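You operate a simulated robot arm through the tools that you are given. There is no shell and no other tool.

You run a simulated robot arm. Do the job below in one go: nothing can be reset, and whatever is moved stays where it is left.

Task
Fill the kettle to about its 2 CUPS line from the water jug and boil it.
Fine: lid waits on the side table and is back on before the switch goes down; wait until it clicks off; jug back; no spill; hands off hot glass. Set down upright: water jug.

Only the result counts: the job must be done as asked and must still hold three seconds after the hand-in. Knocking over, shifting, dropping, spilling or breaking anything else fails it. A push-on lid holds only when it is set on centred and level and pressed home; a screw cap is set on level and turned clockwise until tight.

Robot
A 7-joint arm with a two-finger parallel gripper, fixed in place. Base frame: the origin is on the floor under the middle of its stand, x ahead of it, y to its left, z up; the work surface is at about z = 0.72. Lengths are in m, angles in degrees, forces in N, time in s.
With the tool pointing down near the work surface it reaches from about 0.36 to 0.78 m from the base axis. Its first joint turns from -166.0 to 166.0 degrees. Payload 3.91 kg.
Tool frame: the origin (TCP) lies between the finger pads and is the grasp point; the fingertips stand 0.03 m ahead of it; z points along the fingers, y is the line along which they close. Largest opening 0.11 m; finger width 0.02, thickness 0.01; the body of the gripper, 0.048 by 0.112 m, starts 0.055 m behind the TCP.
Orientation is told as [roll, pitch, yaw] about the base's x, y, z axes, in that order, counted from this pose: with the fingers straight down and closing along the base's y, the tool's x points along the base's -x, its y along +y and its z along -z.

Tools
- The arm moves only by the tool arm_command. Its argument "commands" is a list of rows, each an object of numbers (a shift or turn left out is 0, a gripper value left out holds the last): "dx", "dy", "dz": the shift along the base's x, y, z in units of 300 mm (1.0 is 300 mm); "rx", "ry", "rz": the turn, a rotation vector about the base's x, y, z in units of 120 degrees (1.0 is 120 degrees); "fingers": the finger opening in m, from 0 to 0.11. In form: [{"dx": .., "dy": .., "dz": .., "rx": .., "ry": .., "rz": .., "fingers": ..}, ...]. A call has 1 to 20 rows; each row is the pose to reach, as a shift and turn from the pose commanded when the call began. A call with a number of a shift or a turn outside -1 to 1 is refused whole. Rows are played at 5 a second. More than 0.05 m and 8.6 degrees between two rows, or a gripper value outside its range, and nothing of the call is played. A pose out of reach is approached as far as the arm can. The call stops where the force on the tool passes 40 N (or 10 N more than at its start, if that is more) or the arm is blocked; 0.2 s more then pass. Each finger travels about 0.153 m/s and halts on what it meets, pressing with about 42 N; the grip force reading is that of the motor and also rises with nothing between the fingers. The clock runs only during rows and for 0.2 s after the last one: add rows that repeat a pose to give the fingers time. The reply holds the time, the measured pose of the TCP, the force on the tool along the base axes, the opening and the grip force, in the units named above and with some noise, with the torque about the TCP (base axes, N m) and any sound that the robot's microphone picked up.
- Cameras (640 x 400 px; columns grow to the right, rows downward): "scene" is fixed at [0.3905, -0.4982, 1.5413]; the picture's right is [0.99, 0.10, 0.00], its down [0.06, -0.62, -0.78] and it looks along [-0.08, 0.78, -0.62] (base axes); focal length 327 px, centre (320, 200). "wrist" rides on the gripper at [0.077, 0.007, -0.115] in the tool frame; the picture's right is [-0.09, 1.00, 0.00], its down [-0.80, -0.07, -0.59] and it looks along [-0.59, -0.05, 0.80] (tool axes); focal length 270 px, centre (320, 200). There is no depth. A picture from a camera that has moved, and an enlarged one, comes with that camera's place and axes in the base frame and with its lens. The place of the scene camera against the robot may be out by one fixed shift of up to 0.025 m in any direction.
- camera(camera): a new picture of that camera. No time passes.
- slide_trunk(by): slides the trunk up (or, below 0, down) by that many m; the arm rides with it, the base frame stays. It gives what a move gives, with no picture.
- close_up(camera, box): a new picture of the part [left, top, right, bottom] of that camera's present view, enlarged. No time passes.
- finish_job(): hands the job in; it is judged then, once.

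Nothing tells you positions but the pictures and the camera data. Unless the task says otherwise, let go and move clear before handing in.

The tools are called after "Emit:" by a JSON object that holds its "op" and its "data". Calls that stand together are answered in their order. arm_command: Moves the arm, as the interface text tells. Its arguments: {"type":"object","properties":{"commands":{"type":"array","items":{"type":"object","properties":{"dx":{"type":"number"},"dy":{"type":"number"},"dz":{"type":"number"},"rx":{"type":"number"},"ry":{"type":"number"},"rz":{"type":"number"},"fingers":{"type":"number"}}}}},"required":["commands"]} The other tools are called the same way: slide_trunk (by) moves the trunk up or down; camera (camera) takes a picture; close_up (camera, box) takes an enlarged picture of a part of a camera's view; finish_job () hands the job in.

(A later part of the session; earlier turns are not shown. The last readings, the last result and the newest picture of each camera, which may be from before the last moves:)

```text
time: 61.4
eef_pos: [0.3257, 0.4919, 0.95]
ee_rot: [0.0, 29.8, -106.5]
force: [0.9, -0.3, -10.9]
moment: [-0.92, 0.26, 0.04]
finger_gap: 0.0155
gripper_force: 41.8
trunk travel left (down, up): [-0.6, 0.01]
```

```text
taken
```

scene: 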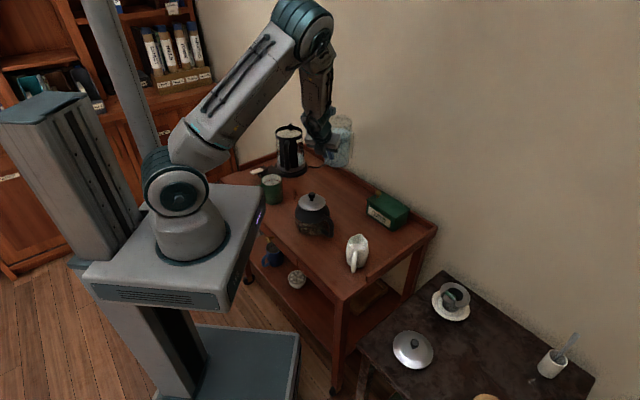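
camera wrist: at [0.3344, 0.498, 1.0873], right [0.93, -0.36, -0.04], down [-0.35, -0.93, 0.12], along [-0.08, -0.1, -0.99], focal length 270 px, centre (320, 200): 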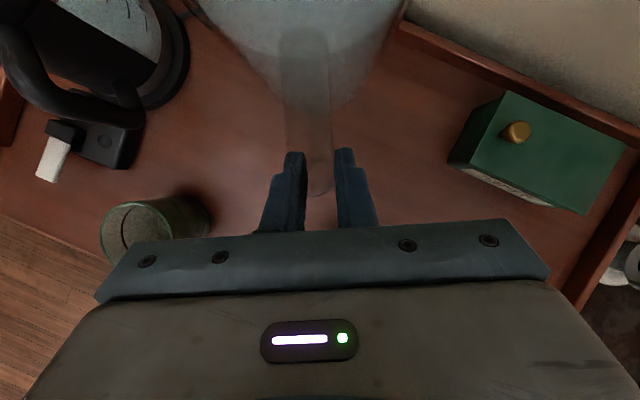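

Emit:
{"op": "arm_command", "data": {"commands": [{"dz": 0.067, "rx": -0.032, "ry": 0.0095}, {"dz": 0.134, "rx": -0.064, "ry": 0.019}, {"dz": 0.2, "rx": -0.096, "ry": 0.0285}, {"dz": 0.267, "rx": -0.128, "ry": 0.038}, {"dz": 0.333, "rx": -0.1598, "ry": 0.0473}, {"dz": 0.333, "rx": -0.1598, "ry": 0.0473}]}}

Emit:
{"op": "close_up", "data": {"camera": "scene", "box": [280, 60, 380, 180]}}

```text
time: 62.8
eef_pos: [0.3253, 0.4935, 1.05]
ee_rot: [0.0, 9.8, -106.5]
force: [0.8, 0.5, -10.6]
moment: [-0.75, 0.26, 0.01]
finger_gap: 0.0154
gripper_force: 42.0
trunk travel left (down, up): [-0.6, 0.01]
```

```text
3.33 times, centred on (330, 120) of scene
camera zoom: at [0.3905, -0.4982, 1.5413], right [0.99, 0.1, 0.0], down [0.06, -0.62, -0.78], along [-0.08, 0.78, -0.62], focal length 1090 px, centre (287, 467)
```

zoom: 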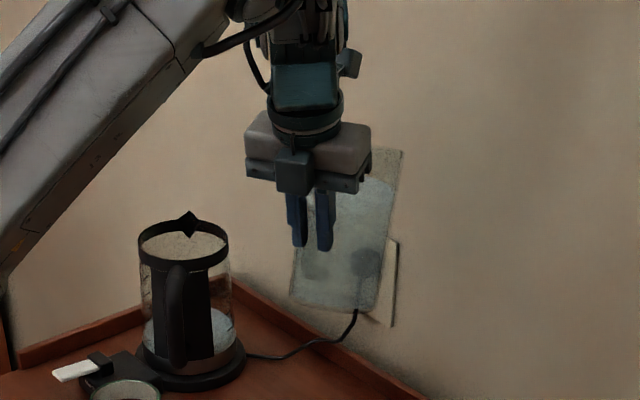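

Emit:
{"op": "arm_command", "data": {"commands": [{"dx": -0.08, "dy": -0.02, "dz": 0.03, "rz": 0.005}, {"dx": -0.18, "dy": -0.05, "dz": 0.06, "rz": 0.01}, {"dx": -0.28, "dy": -0.07, "dz": 0.08, "rz": 0.016}, {"dx": -0.38, "dy": -0.08, "dz": 0.1, "rz": 0.022}, {"dx": -0.48, "dy": -0.08, "dz": 0.1, "rz": 0.028}, {"dx": -0.58, "dy": -0.07, "dz": 0.1, "rz": 0.034}, {"dx": -0.68, "dy": -0.055, "dz": 0.1, "rz": 0.039}, {"dx": -0.767, "dy": -0.043, "dz": 0.1, "rz": 0.044}, {"dx": -0.767, "dy": -0.043, "dz": 0.1, "rz": 0.044}]}}

Emit:
{"op": "camera", "data": {"camera": "wrist"}}

Emit:
{"op": "camera", "data": {"camera": "scene"}}

```text
time: 64.8
eef_pos: [0.0948, 0.4789, 1.0806]
ee_rot: [0.2, 9.9, -101.1]
force: [0.7, 0.5, -11.7]
moment: [-0.81, 0.17, 0.0]
finger_gap: 0.0155
gripper_force: 42.3
trunk travel left (down, up): [-0.6, 0.01]
```

```text
taken
camera wrist: at [0.1122, 0.5331, 1.2071], right [0.96, -0.28, -0.01], down [-0.24, -0.86, 0.45], along [-0.14, -0.43, -0.89], focal length 270 px, centre (320, 200)
```

wrist: 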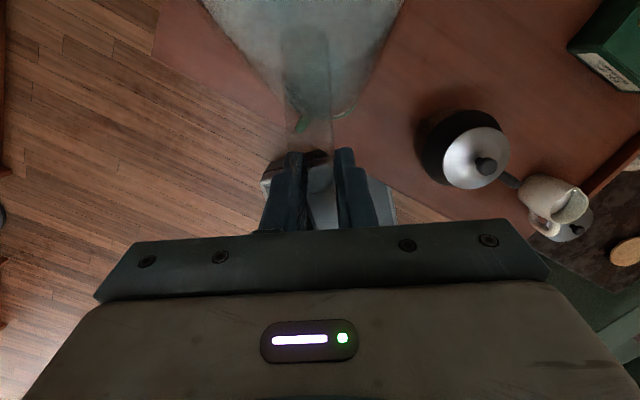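

```text
taken
```

scene: 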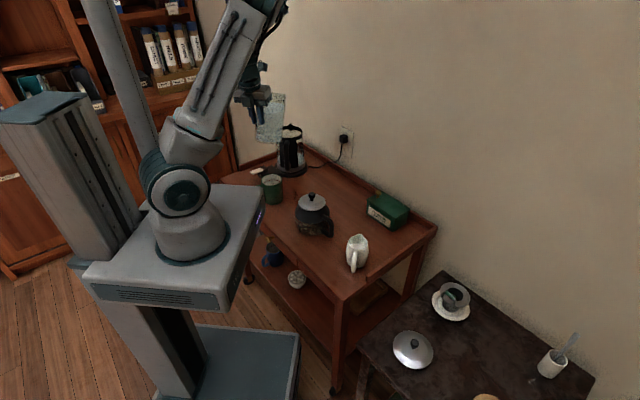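

Now tilting to about 38° (still short of pouring) with the lip just inside the near side of the kettle opening, so I can check alignment.

Emit:
{"op": "arm_command", "data": {"commands": [{"dx": 0.005, "dy": 0.025, "dz": -0.005, "rx": -0.0294, "ry": 0.0058}, {"dx": 0.01, "dy": 0.05, "dz": -0.01, "rx": -0.0589, "ry": 0.0116}, {"dx": 0.015, "dy": 0.075, "dz": -0.02, "rx": -0.0883, "ry": 0.0173}, {"dx": 0.02, "dy": 0.1, "dz": -0.028, "rx": -0.1178, "ry": 0.0231}, {"dx": 0.024, "dy": 0.122, "dz": -0.035, "rx": -0.1472, "ry": 0.0289}, {"dx": 0.024, "dy": 0.122, "dz": -0.035, "rx": -0.1472, "ry": 0.0289}]}}

Emit:
{"op": "close_up", "data": {"camera": "scene", "box": [240, 70, 340, 180]}}

Emit:
{"op": "camera", "data": {"camera": "wrist"}}

```text
time: 66.2
eef_pos: [0.1013, 0.5162, 1.0688]
ee_rot: [0.2, -8.2, -101.1]
force: [0.1, 0.4, -10.4]
moment: [-0.58, 0.12, 0.01]
finger_gap: 0.0156
gripper_force: 41.7
trunk travel left (down, up): [-0.6, 0.01]
```

```text
3.64 times, centred on (290, 125) of scene
camera zoom: at [0.3905, -0.4982, 1.5413], right [0.99, 0.1, 0.0], down [0.06, -0.62, -0.78], along [-0.08, 0.78, -0.62], focal length 1189 px, centre (429, 473)
```

zoom: 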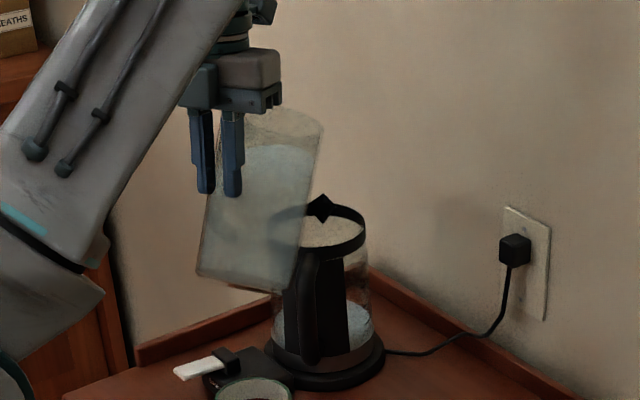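

```text
taken
camera wrist: at [0.1262, 0.6045, 1.1717], right [0.96, -0.28, 0.01], down [-0.21, -0.68, 0.7], along [-0.19, -0.68, -0.71], focal length 270 px, centre (320, 200)
```

wrist: 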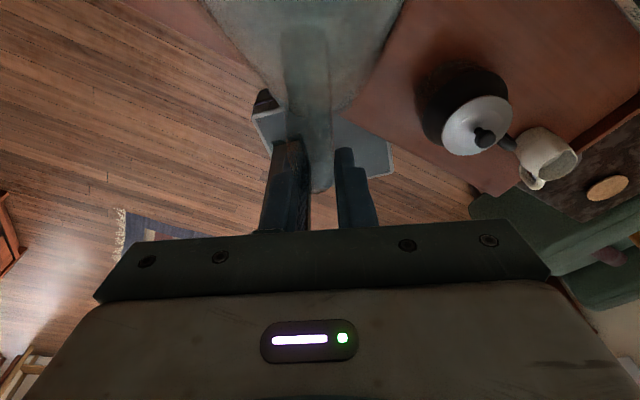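

Emit:
{"op": "close_up", "data": {"camera": "scene", "box": [265, 90, 325, 140]}}

Emit:
{"op": "close_up", "data": {"camera": "wrist", "box": [180, 0, 440, 150]}}

```text
8.00 times, centred on (295, 115) of scene
camera zoom: at [0.3905, -0.4982, 1.5413], right [0.99, 0.1, 0.0], down [0.06, -0.62, -0.78], along [-0.08, 0.78, -0.62], focal length 2616 px, centre (520, 880)
```

zoom: 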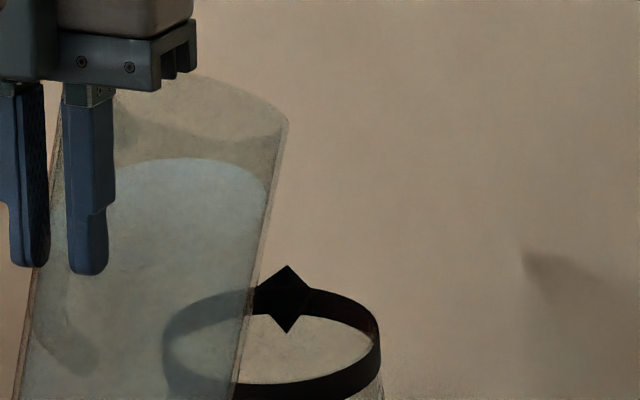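

```text
2.46 times, centred on (310, 75) of wrist
camera zoom: at [0.1262, 0.6045, 1.1717], right [0.96, -0.28, 0.01], down [-0.21, -0.68, 0.7], along [-0.19, -0.68, -0.71], focal length 665 px, centre (345, 508)
```

zoom: 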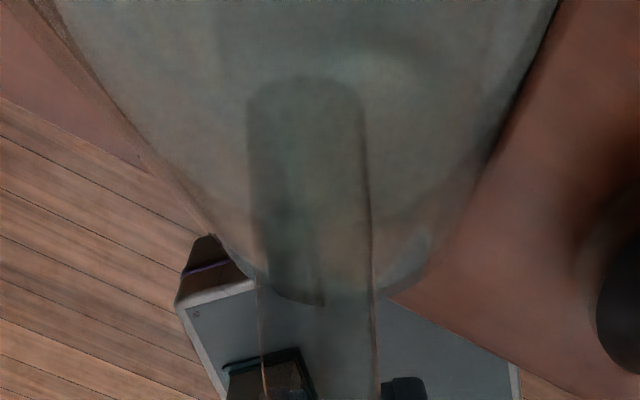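

Emit:
{"op": "arm_command", "data": {"commands": [{"dx": 0.005, "dy": 0.025, "dz": -0.006, "rx": -0.0204, "ry": 0.004}, {"dx": 0.01, "dy": 0.051, "dz": -0.013, "rx": -0.0409, "ry": 0.008}, {"dx": 0.012, "dy": 0.061, "dz": -0.015, "rx": -0.0531, "ry": 0.0104}, {"dx": 0.0139, "dy": 0.071, "dz": -0.017, "rx": -0.0654, "ry": 0.0128}, {"dx": 0.0139, "dy": 0.071, "dz": -0.017, "rx": -0.0654, "ry": 0.0128}, {"dx": 0.0139, "dy": 0.071, "dz": -0.017, "rx": -0.0654, "ry": 0.0128}]}}

Emit:
{"op": "close_up", "data": {"camera": "scene", "box": [250, 80, 340, 180]}}

```text
time: 67.5
eef_pos: [0.1058, 0.5376, 1.0644]
ee_rot: [0.1, -16.2, -101.2]
force: [0.2, -0.5, -10.4]
moment: [-0.45, 0.08, -0.01]
finger_gap: 0.0153
gripper_force: 42.2
trunk travel left (down, up): [-0.6, 0.01]
```

```text
4.00 times, centred on (295, 130) of scene
camera zoom: at [0.3905, -0.4982, 1.5413], right [0.99, 0.1, 0.0], down [0.06, -0.62, -0.78], along [-0.08, 0.78, -0.62], focal length 1308 px, centre (420, 480)
```

zoom: 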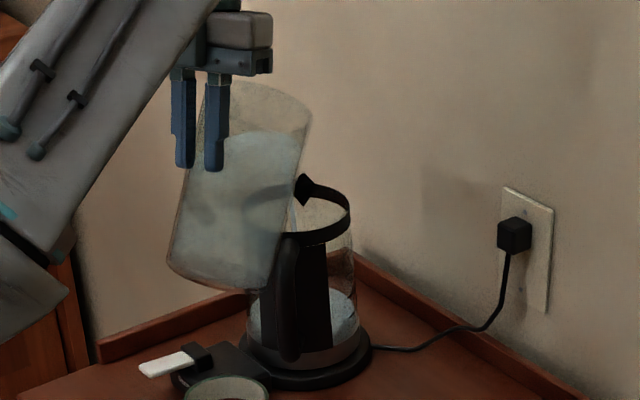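

Emit:
{"op": "close_up", "data": {"camera": "scene", "box": [275, 110, 315, 145]}}

Emit:
{"op": "close_up", "data": {"camera": "scene", "box": [275, 138, 315, 172]}}

```text
11.43 times, centred on (295, 128) of scene
camera zoom: at [0.3905, -0.4982, 1.5413], right [0.99, 0.1, 0.0], down [0.06, -0.62, -0.78], along [-0.08, 0.78, -0.62], focal length 3737 px, centre (606, 1029)
```

zoom: 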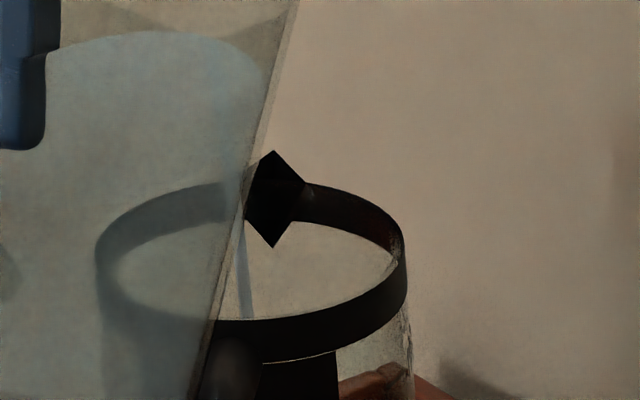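

```text
11.76 times, centred on (295, 155) of scene
camera zoom: at [0.3905, -0.4982, 1.5413], right [0.99, 0.1, 0.0], down [0.06, -0.62, -0.78], along [-0.08, 0.78, -0.62], focal length 3847 px, centre (614, 729)
```

zoom: 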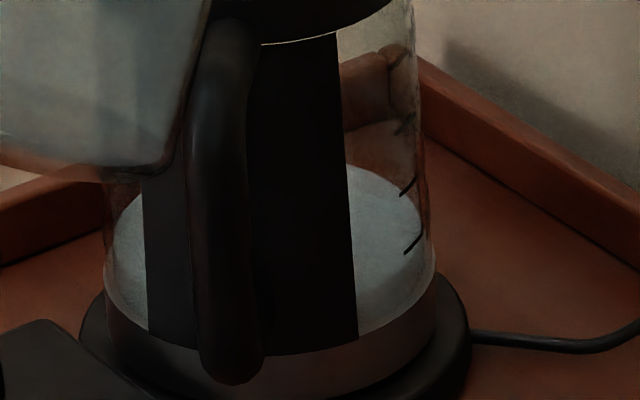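

A thin stream is falling inside the kettle opening at about 46°. I'll hold here and watch the level.

Emit:
{"op": "arm_command", "data": {"commands": [{"dz": 0}, {"dz": 0}, {"dz": 0}, {"dz": 0}, {"dz": 0}, {"dz": 0}]}}

Emit:
{"op": "close_up", "data": {"camera": "scene", "box": [275, 110, 315, 145]}}

Emit:
{"op": "close_up", "data": {"camera": "scene", "box": [275, 138, 315, 172]}}

```text
time: 69.0
eef_pos: [0.1065, 0.538, 1.0649]
ee_rot: [0.1, -16.2, -101.2]
force: [-0.7, -1.6, -10.1]
moment: [-0.48, 0.12, 0.03]
finger_gap: 0.0157
gripper_force: 41.8
trunk travel left (down, up): [-0.6, 0.01]
```

```text
11.43 times, centred on (295, 128) of scene
camera zoom: at [0.3905, -0.4982, 1.5413], right [0.99, 0.1, 0.0], down [0.06, -0.62, -0.78], along [-0.08, 0.78, -0.62], focal length 3737 px, centre (606, 1029)
```

zoom: 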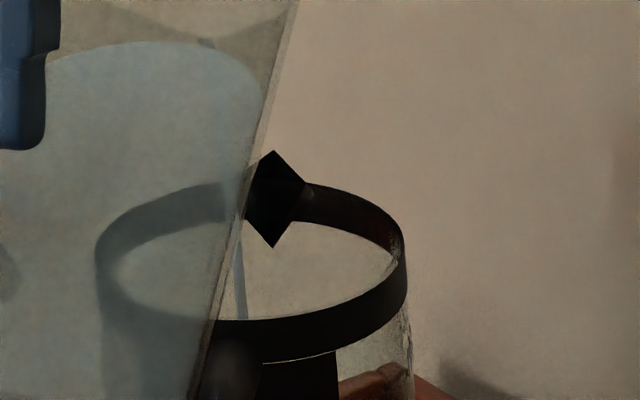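

```text
11.76 times, centred on (295, 155) of scene
camera zoom: at [0.3905, -0.4982, 1.5413], right [0.99, 0.1, 0.0], down [0.06, -0.62, -0.78], along [-0.08, 0.78, -0.62], focal length 3847 px, centre (614, 729)
```

zoom: 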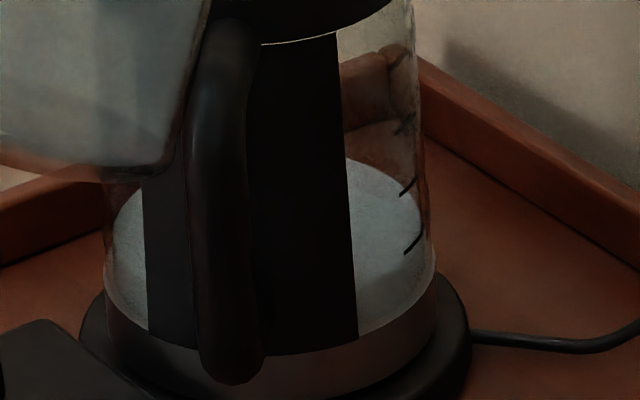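

Emit:
{"op": "arm_command", "data": {"commands": [{"dx": 0.0011, "dy": 0.006, "dz": -0.002, "rx": -0.0123, "ry": 0.0024}, {"dx": 0.0022, "dy": 0.0114, "dz": -0.004, "rx": -0.0245, "ry": 0.0048}, {"dx": 0.0022, "dy": 0.0114, "dz": -0.004, "rx": -0.0245, "ry": 0.0048}, {"dx": 0.0022, "dy": 0.0114, "dz": -0.004, "rx": -0.0245, "ry": 0.0048}, {"dx": 0.0022, "dy": 0.0114, "dz": -0.004, "rx": -0.0245, "ry": 0.0048}]}}

Emit:
{"op": "close_up", "data": {"camera": "scene", "box": [275, 110, 315, 145]}}

Emit:
{"op": "close_up", "data": {"camera": "scene", "box": [275, 138, 315, 172]}}

```text
time: 70.2
eef_pos: [0.1066, 0.5413, 1.0636]
ee_rot: [0.1, -19.3, -101.2]
force: [-0.2, -0.2, -10.3]
moment: [-0.39, 0.07, 0.01]
finger_gap: 0.0156
gripper_force: 42.4
trunk travel left (down, up): [-0.6, 0.01]
```

```text
11.43 times, centred on (295, 128) of scene
camera zoom: at [0.3905, -0.4982, 1.5413], right [0.99, 0.1, 0.0], down [0.06, -0.62, -0.78], along [-0.08, 0.78, -0.62], focal length 3737 px, centre (606, 1029)
```

zoom: 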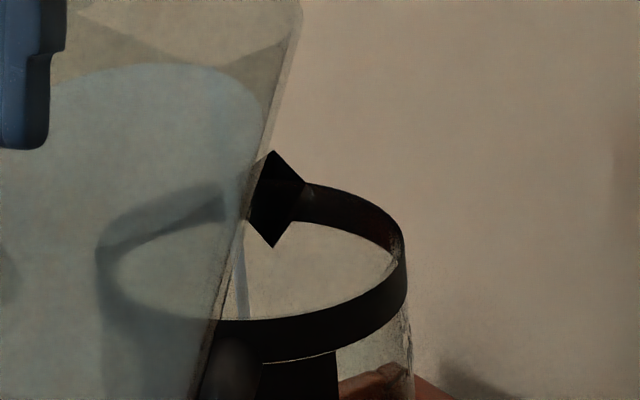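

```text
11.76 times, centred on (295, 155) of scene
camera zoom: at [0.3905, -0.4982, 1.5413], right [0.99, 0.1, 0.0], down [0.06, -0.62, -0.78], along [-0.08, 0.78, -0.62], focal length 3847 px, centre (614, 729)
```

zoom: 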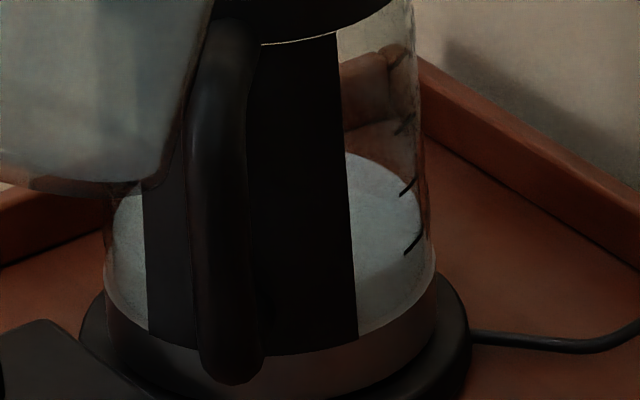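

Emit:
{"op": "close_up", "data": {"camera": "scene", "box": [298, 142, 316, 168]}}

```text
15.38 times, centred on (307, 155) of scene
camera zoom: at [0.3905, -0.4982, 1.5413], right [0.99, 0.1, 0.0], down [0.06, -0.62, -0.78], along [-0.08, 0.78, -0.62], focal length 5031 px, centre (520, 892)
```

zoom: 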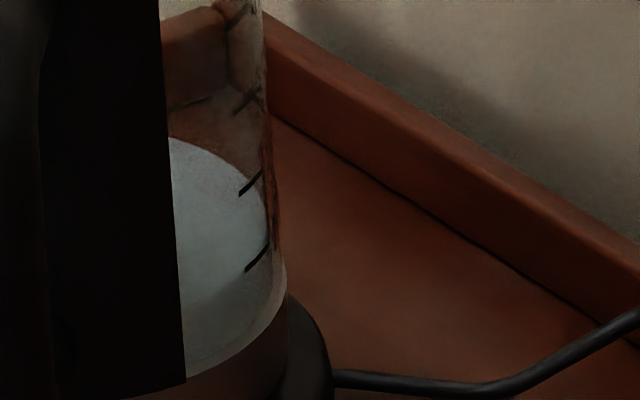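

Level is currently right about at MIN (it started slightly below); the 2 CUPS tick needs roughly one more cup. Increasing the tilt gradually.

Emit:
{"op": "arm_command", "data": {"commands": [{"dx": 0.0015, "dy": 0.0075, "dz": 0.001, "rx": -0.0123, "ry": 0.0024}, {"dx": 0.003, "dy": 0.015, "dz": 0.002, "rx": -0.0245, "ry": 0.0048}, {"dx": 0.003, "dy": 0.015, "dz": 0.002, "rx": -0.0245, "ry": 0.0048}, {"dx": 0.003, "dy": 0.015, "dz": 0.002, "rx": -0.0245, "ry": 0.0048}, {"dx": 0.003, "dy": 0.015, "dz": 0.002, "rx": -0.0245, "ry": 0.0048}]}}

Emit:
{"op": "close_up", "data": {"camera": "scene", "box": [298, 142, 316, 168]}}

Emit:
{"op": "close_up", "data": {"camera": "scene", "box": [265, 100, 325, 150]}}

```text
time: 71.3
eef_pos: [0.1074, 0.5451, 1.0628]
ee_rot: [0.0, -22.2, -101.2]
force: [0.7, 0.1, -10.2]
moment: [-0.32, 0.1, -0.01]
finger_gap: 0.0155
gripper_force: 42.9
trunk travel left (down, up): [-0.6, 0.01]
```

```text
15.38 times, centred on (307, 155) of scene
camera zoom: at [0.3905, -0.4982, 1.5413], right [0.99, 0.1, 0.0], down [0.06, -0.62, -0.78], along [-0.08, 0.78, -0.62], focal length 5031 px, centre (520, 892)
```

zoom: 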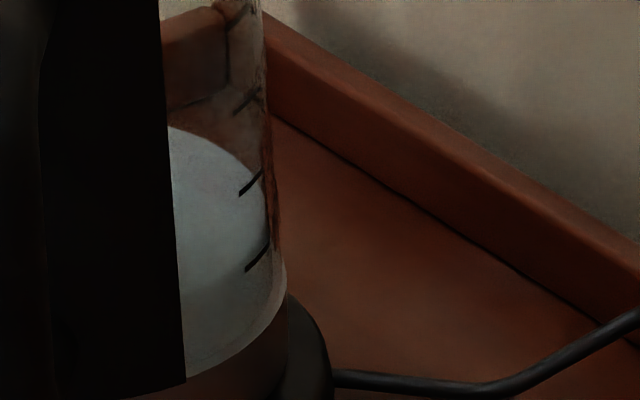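

```text
8.00 times, centred on (295, 125) of scene
camera zoom: at [0.3905, -0.4982, 1.5413], right [0.99, 0.1, 0.0], down [0.06, -0.62, -0.78], along [-0.08, 0.78, -0.62], focal length 2616 px, centre (520, 800)
```

zoom: 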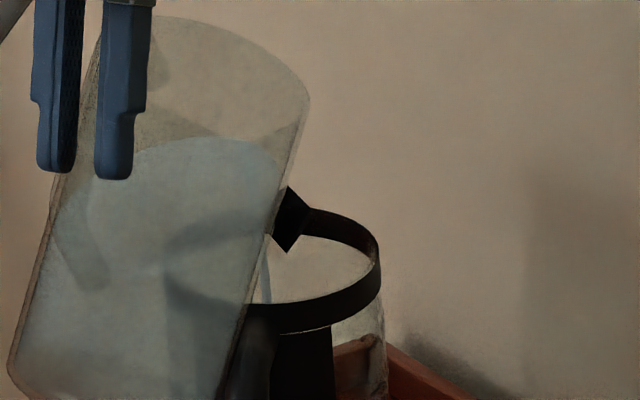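

Emit:
{"op": "arm_command", "data": {"commands": [{"dx": 0.0015, "dy": 0.0075, "dz": 0.005, "rx": -0.0123, "ry": 0.0024}, {"dx": 0.003, "dy": 0.016, "dz": 0.01, "rx": -0.0245, "ry": 0.0048}, {"dx": 0.003, "dy": 0.016, "dz": 0.01, "rx": -0.0245, "ry": 0.0048}, {"dx": 0.003, "dy": 0.016, "dz": 0.01, "rx": -0.0245, "ry": 0.0048}, {"dx": 0.003, "dy": 0.016, "dz": 0.01, "rx": -0.0245, "ry": 0.0048}]}}

Emit:
{"op": "close_up", "data": {"camera": "scene", "box": [298, 142, 316, 168]}}

Emit:
{"op": "close_up", "data": {"camera": "scene", "box": [265, 100, 325, 150]}}

```text
time: 72.5
eef_pos: [0.1087, 0.5504, 1.0661]
ee_rot: [0.1, -25.2, -101.2]
force: [0.7, -0.4, -9.5]
moment: [-0.28, 0.08, 0.0]
finger_gap: 0.0155
gripper_force: 42.0
trunk travel left (down, up): [-0.6, 0.01]
```

```text
15.38 times, centred on (307, 155) of scene
camera zoom: at [0.3905, -0.4982, 1.5413], right [0.99, 0.1, 0.0], down [0.06, -0.62, -0.78], along [-0.08, 0.78, -0.62], focal length 5031 px, centre (520, 892)
```

zoom: 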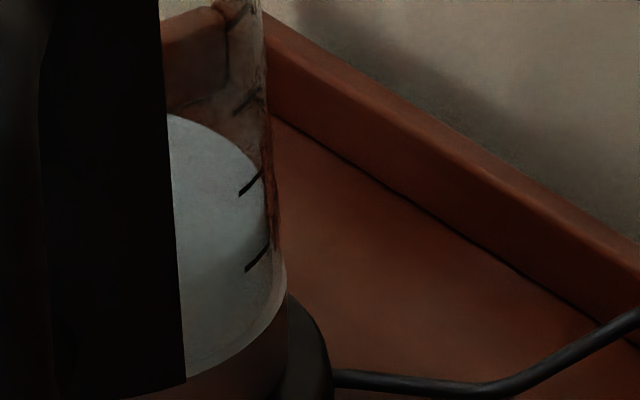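

```text
8.00 times, centred on (295, 125) of scene
camera zoom: at [0.3905, -0.4982, 1.5413], right [0.99, 0.1, 0.0], down [0.06, -0.62, -0.78], along [-0.08, 0.78, -0.62], focal length 2616 px, centre (520, 800)
```

zoom: 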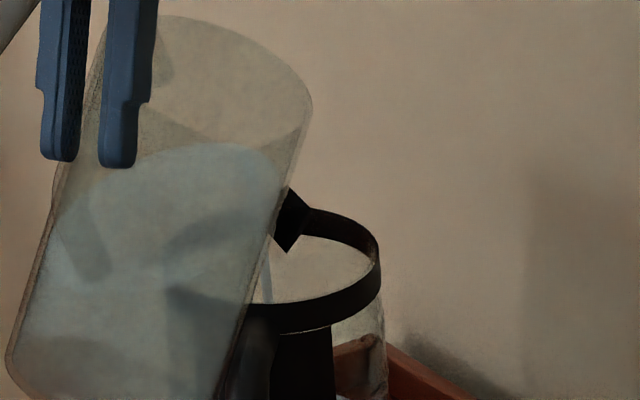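

Emit:
{"op": "arm_command", "data": {"commands": [{"dx": 0.0016, "dy": 0.008, "dz": 0.008, "rx": -0.0123, "ry": 0.0024}, {"dx": 0.0032, "dy": 0.0164, "dz": 0.0167, "rx": -0.0245, "ry": 0.0048}, {"dx": 0.0032, "dy": 0.0164, "dz": 0.0167, "rx": -0.0245, "ry": 0.0048}, {"dx": 0.0032, "dy": 0.0164, "dz": 0.0167, "rx": -0.0245, "ry": 0.0048}, {"dx": 0.0032, "dy": 0.0164, "dz": 0.0167, "rx": -0.0245, "ry": 0.0048}, {"dx": 0.0032, "dy": 0.0164, "dz": 0.0167, "rx": -0.0245, "ry": 0.0048}]}}

Emit:
{"op": "close_up", "data": {"camera": "scene", "box": [298, 142, 316, 168]}}

Emit:
{"op": "close_up", "data": {"camera": "scene", "box": [265, 100, 325, 150]}}

```text
time: 74.0
eef_pos: [0.1095, 0.5552, 1.0722]
ee_rot: [0.1, -28.2, -101.2]
force: [-1.1, 0.3, -9.5]
moment: [-0.18, 0.05, -0.01]
finger_gap: 0.0153
gripper_force: 42.2
trunk travel left (down, up): [-0.6, 0.01]
```

```text
15.38 times, centred on (307, 155) of scene
camera zoom: at [0.3905, -0.4982, 1.5413], right [0.99, 0.1, 0.0], down [0.06, -0.62, -0.78], along [-0.08, 0.78, -0.62], focal length 5031 px, centre (520, 892)
```

zoom: 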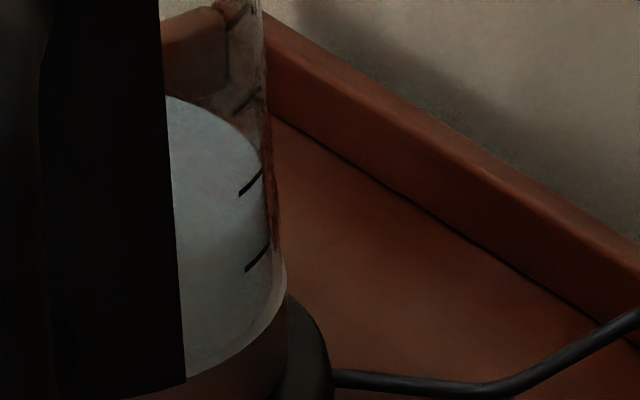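

```text
8.00 times, centred on (295, 125) of scene
camera zoom: at [0.3905, -0.4982, 1.5413], right [0.99, 0.1, 0.0], down [0.06, -0.62, -0.78], along [-0.08, 0.78, -0.62], focal length 2616 px, centre (520, 800)
```

zoom: 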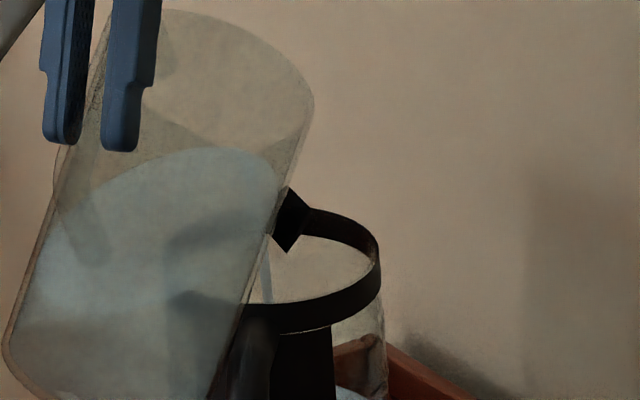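

Emit:
{"op": "arm_command", "data": {"commands": [{"dx": 0.0014, "dy": 0.007, "dz": 0.008, "rx": -0.0102, "ry": 0.002}, {"dx": 0.0028, "dy": 0.0144, "dz": 0.017, "rx": -0.0204, "ry": 0.004}, {"dx": 0.0028, "dy": 0.0144, "dz": 0.017, "rx": -0.0204, "ry": 0.004}, {"dx": 0.0028, "dy": 0.0144, "dz": 0.017, "rx": -0.0204, "ry": 0.004}, {"dx": 0.0028, "dy": 0.0144, "dz": 0.017, "rx": -0.0204, "ry": 0.004}]}}

Emit:
{"op": "close_up", "data": {"camera": "scene", "box": [298, 142, 316, 168]}}

Emit:
{"op": "close_up", "data": {"camera": "scene", "box": [265, 100, 325, 150]}}

```text
time: 75.2
eef_pos: [0.1096, 0.5601, 1.0776]
ee_rot: [0.0, -30.6, -101.3]
force: [-0.2, -0.6, -8.8]
moment: [-0.16, 0.03, -0.02]
finger_gap: 0.0154
gripper_force: 42.1
trunk travel left (down, up): [-0.6, 0.01]
```

```text
15.38 times, centred on (307, 155) of scene
camera zoom: at [0.3905, -0.4982, 1.5413], right [0.99, 0.1, 0.0], down [0.06, -0.62, -0.78], along [-0.08, 0.78, -0.62], focal length 5031 px, centre (520, 892)
```

zoom: 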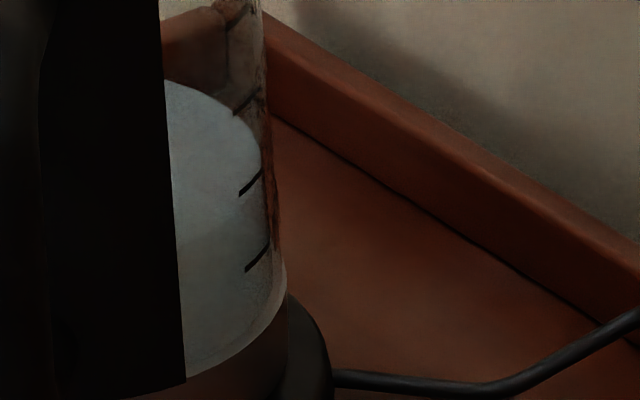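

```text
8.00 times, centred on (295, 125) of scene
camera zoom: at [0.3905, -0.4982, 1.5413], right [0.99, 0.1, 0.0], down [0.06, -0.62, -0.78], along [-0.08, 0.78, -0.62], focal length 2616 px, centre (520, 800)
```

zoom: 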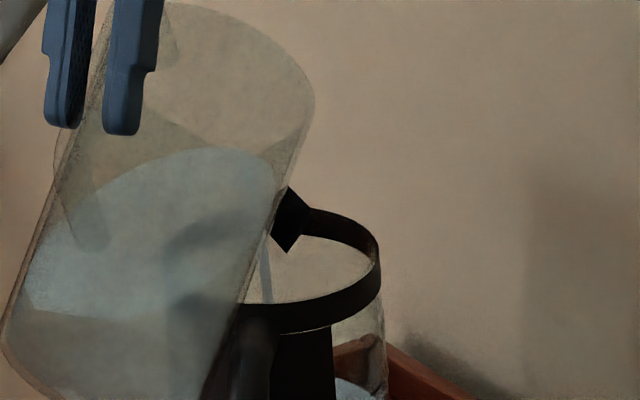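

Emit:
{"op": "arm_command", "data": {"commands": [{"dz": 0.0}, {"dz": 0.0}, {"dz": 0.0}, {"dz": 0.0}]}}

Emit:
{"op": "close_up", "data": {"camera": "scene", "box": [298, 142, 316, 168]}}

```text
time: 76.2
eef_pos: [0.1104, 0.5596, 1.0773]
ee_rot: [0.2, -30.7, -101.3]
force: [0.3, 0.9, -7.3]
moment: [-0.19, 0.05, -0.01]
finger_gap: 0.0155
gripper_force: 41.8
trunk travel left (down, up): [-0.6, 0.01]
```

```text
15.38 times, centred on (307, 155) of scene
camera zoom: at [0.3905, -0.4982, 1.5413], right [0.99, 0.1, 0.0], down [0.06, -0.62, -0.78], along [-0.08, 0.78, -0.62], focal length 5031 px, centre (520, 892)
```

zoom: 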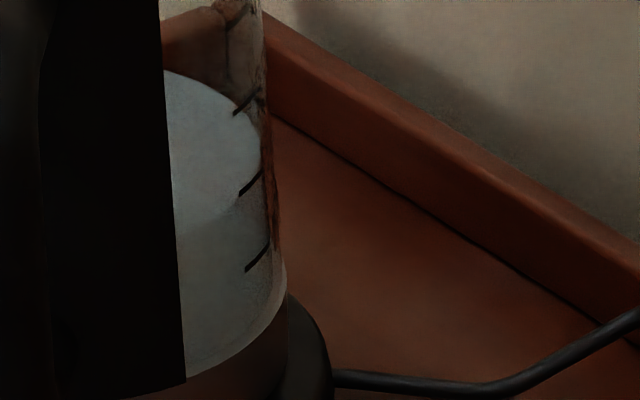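

The water surface front edge now meets the 2 CUPS tick. Tilting back promptly to stop the flow, keeping the lip over the opening.

Emit:
{"op": "arm_command", "data": {"commands": [{"dx": -0.0055, "dy": -0.028, "dz": -0.02, "rx": 0.0491, "ry": -0.0096}, {"dx": -0.0105, "dy": -0.0535, "dz": -0.035, "rx": 0.0981, "ry": -0.0193}, {"dx": -0.017, "dy": -0.085, "dz": -0.03, "rx": 0.1472, "ry": -0.0289}, {"dx": -0.02, "dy": -0.1, "dz": -0.02, "rx": 0.1963, "ry": -0.0385}, {"dx": -0.02, "dy": -0.1, "dz": -0.02, "rx": 0.1963, "ry": -0.0385}]}}

Emit:
{"op": "close_up", "data": {"camera": "scene", "box": [298, 142, 316, 168]}}

Emit:
{"op": "close_up", "data": {"camera": "scene", "box": [245, 80, 345, 180]}}

```text
time: 77.3
eef_pos: [0.1048, 0.5309, 1.0706]
ee_rot: [-0.1, -6.5, -101.2]
force: [-0.1, 0.8, -7.5]
moment: [-0.43, 0.09, -0.04]
finger_gap: 0.0156
gripper_force: 41.5
trunk travel left (down, up): [-0.6, 0.01]
```

```text
15.38 times, centred on (307, 155) of scene
camera zoom: at [0.3905, -0.4982, 1.5413], right [0.99, 0.1, 0.0], down [0.06, -0.62, -0.78], along [-0.08, 0.78, -0.62], focal length 5031 px, centre (520, 892)
```

zoom: 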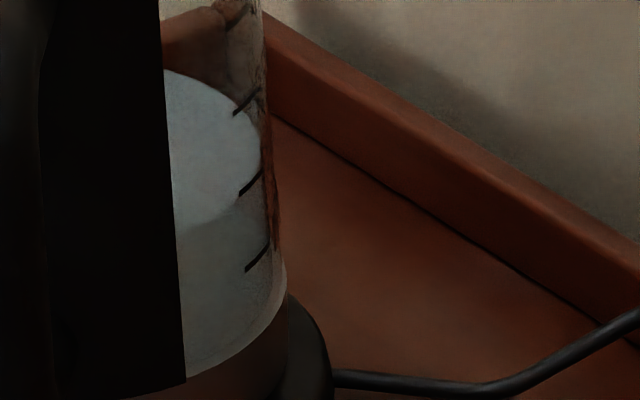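

```text
4.00 times, centred on (295, 130) of scene
camera zoom: at [0.3905, -0.4982, 1.5413], right [0.99, 0.1, 0.0], down [0.06, -0.62, -0.78], along [-0.08, 0.78, -0.62], focal length 1308 px, centre (420, 480)
```

zoom: 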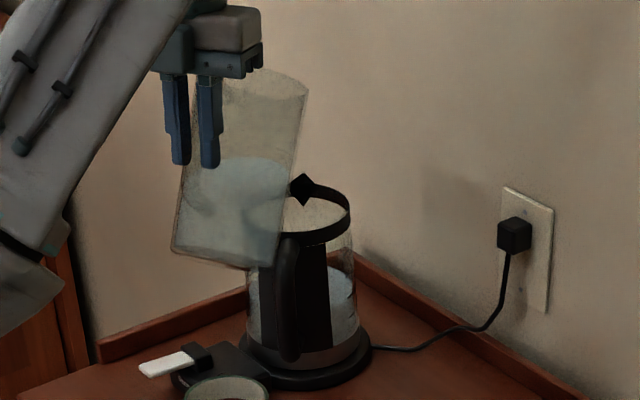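

Emit:
{"op": "close_up", "data": {"camera": "scene", "box": [299, 146, 313, 160]}}

Emit:
{"op": "close_up", "data": {"camera": "scene", "box": [274, 140, 290, 165]}}

```text
16.00 times, centred on (306, 153) of scene
camera zoom: at [0.3905, -0.4982, 1.5413], right [0.99, 0.1, 0.0], down [0.06, -0.62, -0.78], along [-0.08, 0.78, -0.62], focal length 5232 px, centre (544, 952)
```

zoom: 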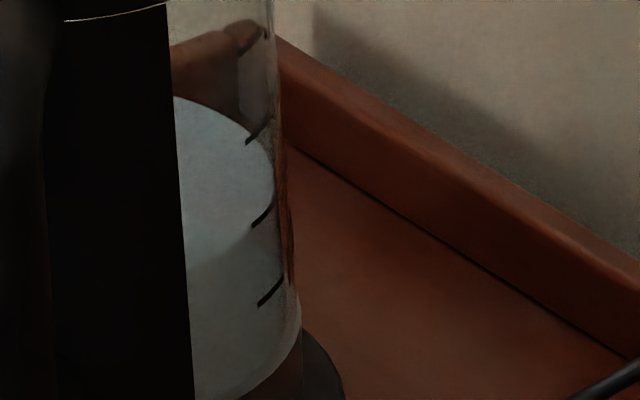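

```text
16.00 times, centred on (282, 152) of scene
camera zoom: at [0.3905, -0.4982, 1.5413], right [0.99, 0.1, 0.0], down [0.06, -0.62, -0.78], along [-0.08, 0.78, -0.62], focal length 5232 px, centre (928, 960)
```

zoom: 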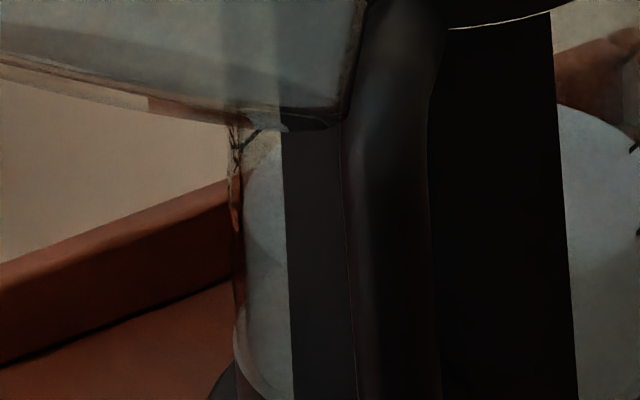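

Fitting the surface ellipse against the tick, the level is about 0.2 cup short of the 2 CUPS line. I'll give it a short second pour.

Emit:
{"op": "arm_command", "data": {"commands": [{"dx": 0.0012, "dy": 0.006, "dz": -0.005, "rx": -0.029, "ry": 0.0057}, {"dx": 0.003, "dy": 0.014, "dz": -0.01, "rx": -0.062, "ry": 0.0122}, {"dx": 0.006, "dy": 0.03, "dz": -0.015, "rx": -0.097, "ry": 0.019}, {"dx": 0.009, "dy": 0.047, "dz": -0.012, "rx": -0.127, "ry": 0.0249}, {"dx": 0.0126, "dy": 0.0644, "dz": -0.005, "rx": -0.1521, "ry": 0.0298}, {"dx": 0.016, "dy": 0.081, "dz": 0.008, "rx": -0.1767, "ry": 0.0347}, {"dx": 0.0192, "dy": 0.0978, "dz": 0.021, "rx": -0.2012, "ry": 0.0395}, {"dx": 0.0192, "dy": 0.0978, "dz": 0.021, "rx": -0.2012, "ry": 0.0395}, {"dx": 0.0192, "dy": 0.0978, "dz": 0.021, "rx": -0.2012, "ry": 0.0395}]}}

Emit:
{"op": "close_up", "data": {"camera": "scene", "box": [299, 146, 313, 160]}}

Emit:
{"op": "close_up", "data": {"camera": "scene", "box": [265, 100, 325, 150]}}

```text
time: 79.3
eef_pos: [0.1087, 0.5582, 1.0768]
ee_rot: [0.0, -31.3, -101.3]
force: [0.2, 0.2, -7.6]
moment: [-0.18, 0.02, -0.04]
finger_gap: 0.0156
gripper_force: 41.5
trunk travel left (down, up): [-0.6, 0.01]
```

```text
16.00 times, centred on (306, 153) of scene
camera zoom: at [0.3905, -0.4982, 1.5413], right [0.99, 0.1, 0.0], down [0.06, -0.62, -0.78], along [-0.08, 0.78, -0.62], focal length 5232 px, centre (544, 952)
```

zoom: 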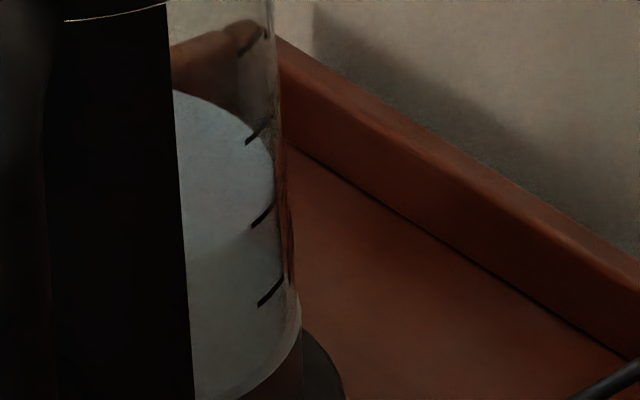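

```text
8.00 times, centred on (295, 125) of scene
camera zoom: at [0.3905, -0.4982, 1.5413], right [0.99, 0.1, 0.0], down [0.06, -0.62, -0.78], along [-0.08, 0.78, -0.62], focal length 2616 px, centre (520, 800)
```

zoom: 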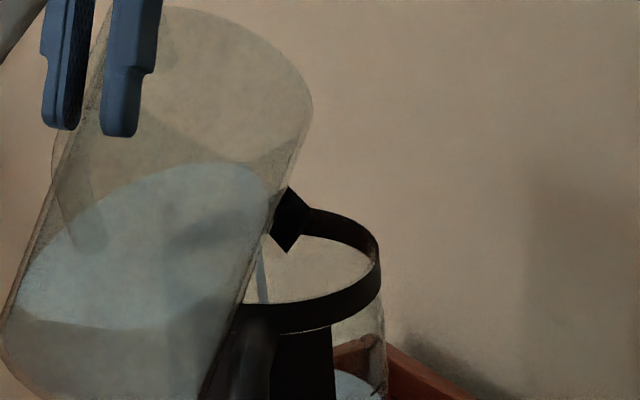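

Emit:
{"op": "arm_command", "data": {"commands": [{"dx": 0.001, "dy": 0.006, "dz": 0.007, "rx": -0.0082, "ry": 0.0016}, {"dx": 0.001, "dy": 0.006, "dz": 0.007, "rx": -0.0082, "ry": 0.0016}, {"dx": 0.001, "dy": 0.006, "dz": 0.007, "rx": -0.0082, "ry": 0.0016}, {"dx": 0.001, "dy": 0.006, "dz": 0.007, "rx": -0.0082, "ry": 0.0016}]}}

Emit:
{"op": "close_up", "data": {"camera": "scene", "box": [299, 146, 313, 160]}}

```text
time: 80.3
eef_pos: [0.1093, 0.56, 1.0807]
ee_rot: [0.1, -32.4, -101.2]
force: [-0.2, 0.4, -7.1]
moment: [-0.13, 0.04, 0.03]
finger_gap: 0.0158
gripper_force: 41.8
trunk travel left (down, up): [-0.6, 0.01]
```

```text
16.00 times, centred on (306, 153) of scene
camera zoom: at [0.3905, -0.4982, 1.5413], right [0.99, 0.1, 0.0], down [0.06, -0.62, -0.78], along [-0.08, 0.78, -0.62], focal length 5232 px, centre (544, 952)
```

zoom: 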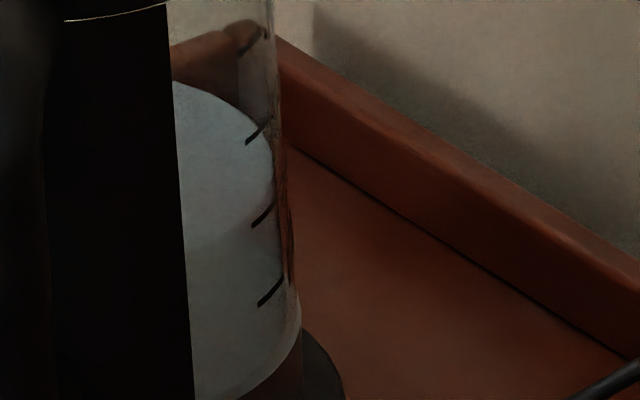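

That brings the surface to within a hair of the 2 CUPS line. Tilting back now.

Emit:
{"op": "arm_command", "data": {"commands": [{"dx": -0.0055, "dy": -0.028, "dz": -0.02, "rx": 0.0491, "ry": -0.0096}, {"dx": -0.0105, "dy": -0.0535, "dz": -0.035, "rx": 0.0981, "ry": -0.0193}, {"dx": -0.017, "dy": -0.085, "dz": -0.03, "rx": 0.1472, "ry": -0.0289}, {"dx": -0.022, "dy": -0.11, "dz": -0.02, "rx": 0.1963, "ry": -0.0385}, {"dx": -0.022, "dy": -0.11, "dz": 0.0, "rx": 0.2209, "ry": -0.0433}, {"dx": -0.022, "dy": -0.11, "dz": 0.0, "rx": 0.2209, "ry": -0.0433}]}}

Emit:
{"op": "close_up", "data": {"camera": "scene", "box": [299, 146, 313, 160]}}

Emit:
{"op": "close_up", "data": {"camera": "scene", "box": [245, 80, 345, 180]}}

```text
time: 81.8
eef_pos: [0.1042, 0.5272, 1.0793]
ee_rot: [0.0, -5.2, -101.1]
force: [-0.9, 0.7, -7.6]
moment: [-0.44, 0.07, -0.01]
finger_gap: 0.0154
gripper_force: 42.0
trunk travel left (down, up): [-0.6, 0.01]
```

```text
16.00 times, centred on (306, 153) of scene
camera zoom: at [0.3905, -0.4982, 1.5413], right [0.99, 0.1, 0.0], down [0.06, -0.62, -0.78], along [-0.08, 0.78, -0.62], focal length 5232 px, centre (544, 952)
```

zoom: 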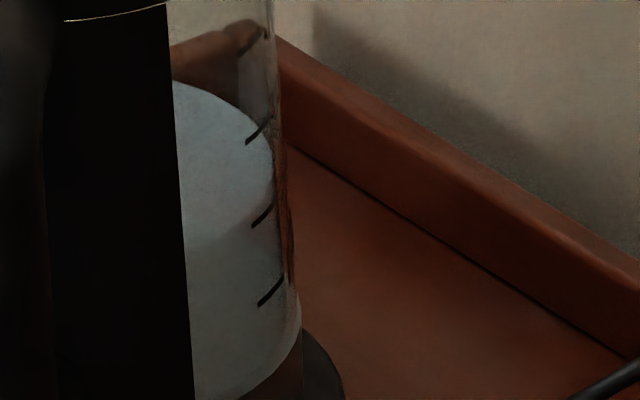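

```text
4.00 times, centred on (295, 130) of scene
camera zoom: at [0.3905, -0.4982, 1.5413], right [0.99, 0.1, 0.0], down [0.06, -0.62, -0.78], along [-0.08, 0.78, -0.62], focal length 1308 px, centre (420, 480)
```

zoom: 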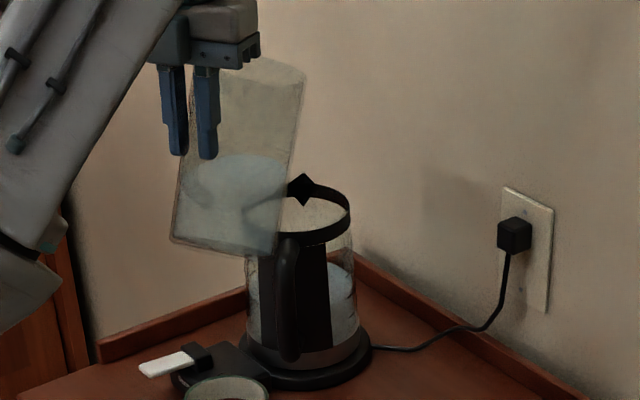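

Pour finished, level at the 2 CUPS line. Now bringing the jug back to its original spot by the reverse path.

Emit:
{"op": "arm_command", "data": {"commands": [{"dx": -0.008, "dy": -0.04, "dz": 0.002, "rx": 0.031, "ry": -0.006}, {"dx": -0.016, "dy": -0.08, "dz": 0.004, "rx": 0.062, "ry": -0.012}, {"dx": -0.024, "dy": -0.12, "dz": 0.005, "rx": 0.093, "ry": -0.018}, {"dx": -0.0313, "dy": -0.161, "dz": 0.005, "rx": 0.1235, "ry": -0.0242}, {"dx": -0.0313, "dy": -0.161, "dz": 0.005, "rx": 0.1235, "ry": -0.0242}]}}

Emit:
{"op": "arm_command", "data": {"commands": [{"dx": 0.087, "dy": -0.012, "rz": -0.005}, {"dx": 0.187, "dy": -0.027, "rz": -0.01}, {"dx": 0.287, "dy": -0.037, "rz": -0.016}, {"dx": 0.387, "dy": -0.037, "rz": -0.022}, {"dx": 0.487, "dy": -0.027, "rz": -0.028}, {"dx": 0.587, "dy": -0.007, "rz": -0.034, "dz": -0.03}, {"dx": 0.687, "dy": 0.023, "rz": -0.039, "dz": -0.07}, {"dx": 0.767, "dy": 0.045, "rz": -0.044, "dz": -0.1}, {"dx": 0.767, "dy": 0.045, "rz": -0.044, "dz": -0.1}]}}

Emit:
{"op": "camera", "data": {"camera": "wrist"}}

Emit:
{"op": "camera", "data": {"camera": "scene"}}

```text
time: 83.0
eef_pos: [0.0943, 0.477, 1.082]
ee_rot: [0.0, 9.9, -101.2]
force: [0.0, -0.2, -7.2]
moment: [-0.55, 0.12, 0.0]
finger_gap: 0.0154
gripper_force: 41.9
trunk travel left (down, up): [-0.6, 0.01]
```

```text
time: 85.0
eef_pos: [0.3248, 0.4946, 1.0509]
ee_rot: [0.0, 9.9, -106.3]
force: [0.3, -0.6, -8.5]
moment: [-0.49, 0.15, -0.01]
finger_gap: 0.0154
gripper_force: 42.3
trunk travel left (down, up): [-0.6, 0.01]
```

```text
taken
camera wrist: at [0.3466, 0.5454, 1.1769], right [0.93, -0.36, -0.01], down [-0.32, -0.83, 0.45], along [-0.18, -0.41, -0.89], focal length 270 px, centre (320, 200)
```

wrist: 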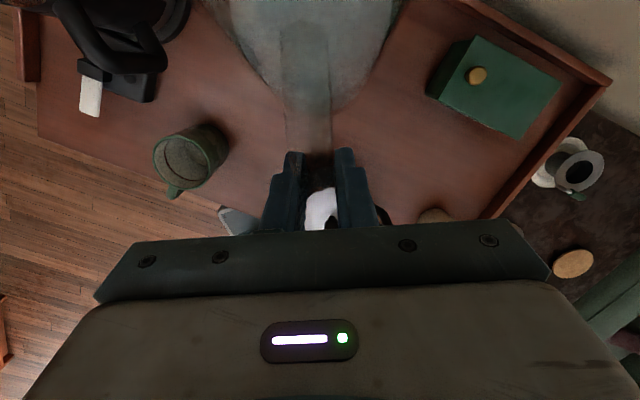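

```text
taken
```

scene: 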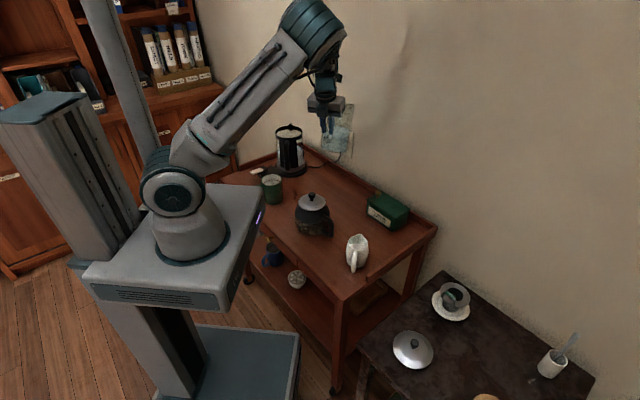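

Emit:
{"op": "arm_command", "data": {"commands": [{"dz": -0.067, "rx": 0.032, "ry": -0.0095}, {"dz": -0.134, "rx": 0.064, "ry": -0.019, "dy": -0.004}, {"dz": -0.2, "rx": 0.096, "ry": -0.0285, "dy": -0.007}, {"dz": -0.267, "rx": 0.128, "ry": -0.038, "dy": -0.01}, {"dz": -0.336, "rx": 0.1598, "ry": -0.0473, "dy": -0.012}, {"dz": -0.336, "rx": 0.1598, "ry": -0.0473, "dy": -0.012}]}}

Emit:
{"op": "camera", "data": {"camera": "wrist"}}

Emit:
{"op": "close_up", "data": {"camera": "scene", "box": [290, 100, 390, 210]}}

```text
time: 86.3
eef_pos: [0.3246, 0.489, 0.9486]
ee_rot: [-0.1, 29.9, -106.5]
force: [-0.9, 0.0, -8.1]
moment: [-0.61, 0.18, 0.0]
finger_gap: 0.0156
gripper_force: 41.7
trunk travel left (down, up): [-0.6, 0.01]
```

```text
taken
camera wrist: at [0.3339, 0.4951, 1.0863], right [0.93, -0.36, -0.04], down [-0.35, -0.93, 0.12], along [-0.08, -0.09, -0.99], focal length 270 px, centre (320, 200)
```

wrist: 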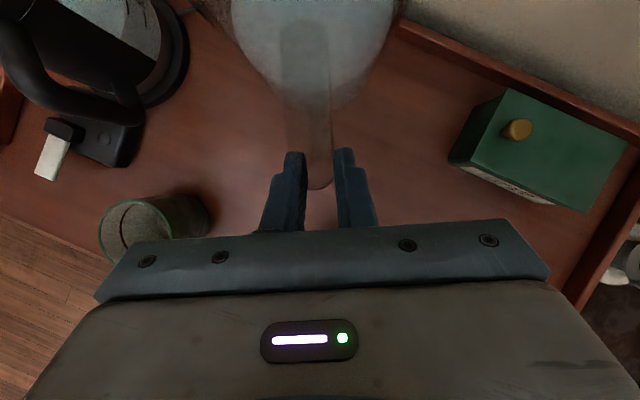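

```text
3.64 times, centred on (340, 155) of scene
camera zoom: at [0.3905, -0.4982, 1.5413], right [0.99, 0.1, 0.0], down [0.06, -0.62, -0.78], along [-0.08, 0.78, -0.62], focal length 1189 px, centre (247, 364)
```

zoom: 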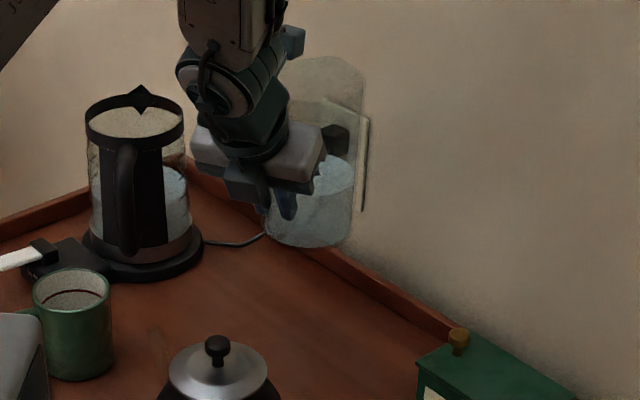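

Emit:
{"op": "arm_command", "data": {"commands": [{"dz": -0.09, "dy": 0.003}, {"dz": -0.18, "dy": 0.005}, {"dz": -0.27, "dy": 0.005}, {"dz": -0.34, "dy": 0.005}, {"dz": -0.39, "dy": 0.005}, {"dz": -0.42, "dy": 0.005}, {"dz": -0.42, "dy": 0.005}]}}

Emit:
{"op": "close_up", "data": {"camera": "scene", "box": [290, 130, 370, 210]}}

```text
time: 88.0
eef_pos: [0.3246, 0.49, 0.8244]
ee_rot: [0.0, 29.9, -106.5]
force: [-0.8, -0.2, -7.3]
moment: [-0.63, 0.19, -0.01]
finger_gap: 0.0152
gripper_force: 42.3
trunk travel left (down, up): [-0.6, 0.01]
```

```text
5.00 times, centred on (330, 170) of scene
camera zoom: at [0.3905, -0.4982, 1.5413], right [0.99, 0.1, 0.0], down [0.06, -0.62, -0.78], along [-0.08, 0.78, -0.62], focal length 1635 px, centre (270, 350)
```

zoom: 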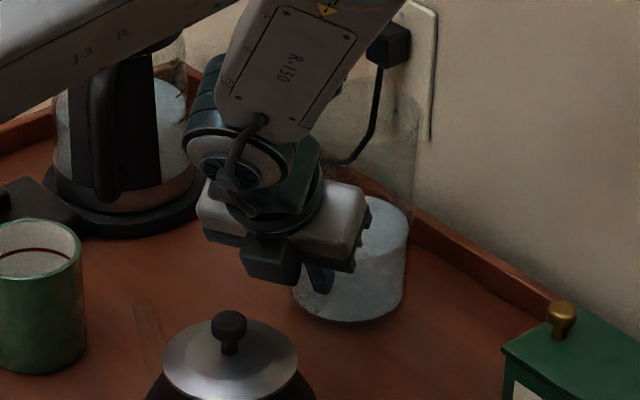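

Emit:
{"op": "arm_command", "data": {"commands": [{"dz": -0.008}, {"dz": -0.016}, {"dz": -0.024}, {"dz": -0.03}, {"dz": -0.03}]}}

```text
time: 89.2
eef_pos: [0.3243, 0.4898, 0.8169]
ee_rot: [0.1, 30.1, -106.4]
force: [-0.6, -2.3, 7.3]
moment: [1.23, -0.33, 0.03]
finger_gap: 0.0154
gripper_force: 42.6
trunk travel left (down, up): [-0.6, 0.01]
```

Contact: the far edge of the base touched first (a slight forward lean). I'll rotate back about 1° so the base sits flat before releasing.

Emit:
{"op": "arm_command", "data": {"commands": [{"rx": 0.004, "ry": -0.0012, "dz": -0.002}, {"rx": 0.008, "ry": -0.0024, "dz": -0.004}, {"rx": 0.008, "ry": -0.0024, "dz": -0.004}]}}

```text
time: 90.0
eef_pos: [0.324, 0.4887, 0.815]
ee_rot: [0.0, 30.9, -106.6]
force: [-2.2, -5.6, 6.4]
moment: [-0.34, 0.13, -0.02]
finger_gap: 0.0153
gripper_force: 42.1
trunk travel left (down, up): [-0.6, 0.01]
```

Emit:
{"op": "arm_command", "data": {"commands": [{"rx": -0.003, "ry": 0.0009, "dz": 0.003}, {"rx": -0.003, "ry": 0.0009, "dz": 0.003}]}}

```text
time: 90.5
eef_pos: [0.325, 0.4888, 0.815]
ee_rot: [-0.1, 30.5, -106.3]
force: [0.0, -1.7, -1.4]
moment: [0.15, 0.03, 0.05]
finger_gap: 0.0154
gripper_force: 42.4
trunk travel left (down, up): [-0.6, 0.01]
```

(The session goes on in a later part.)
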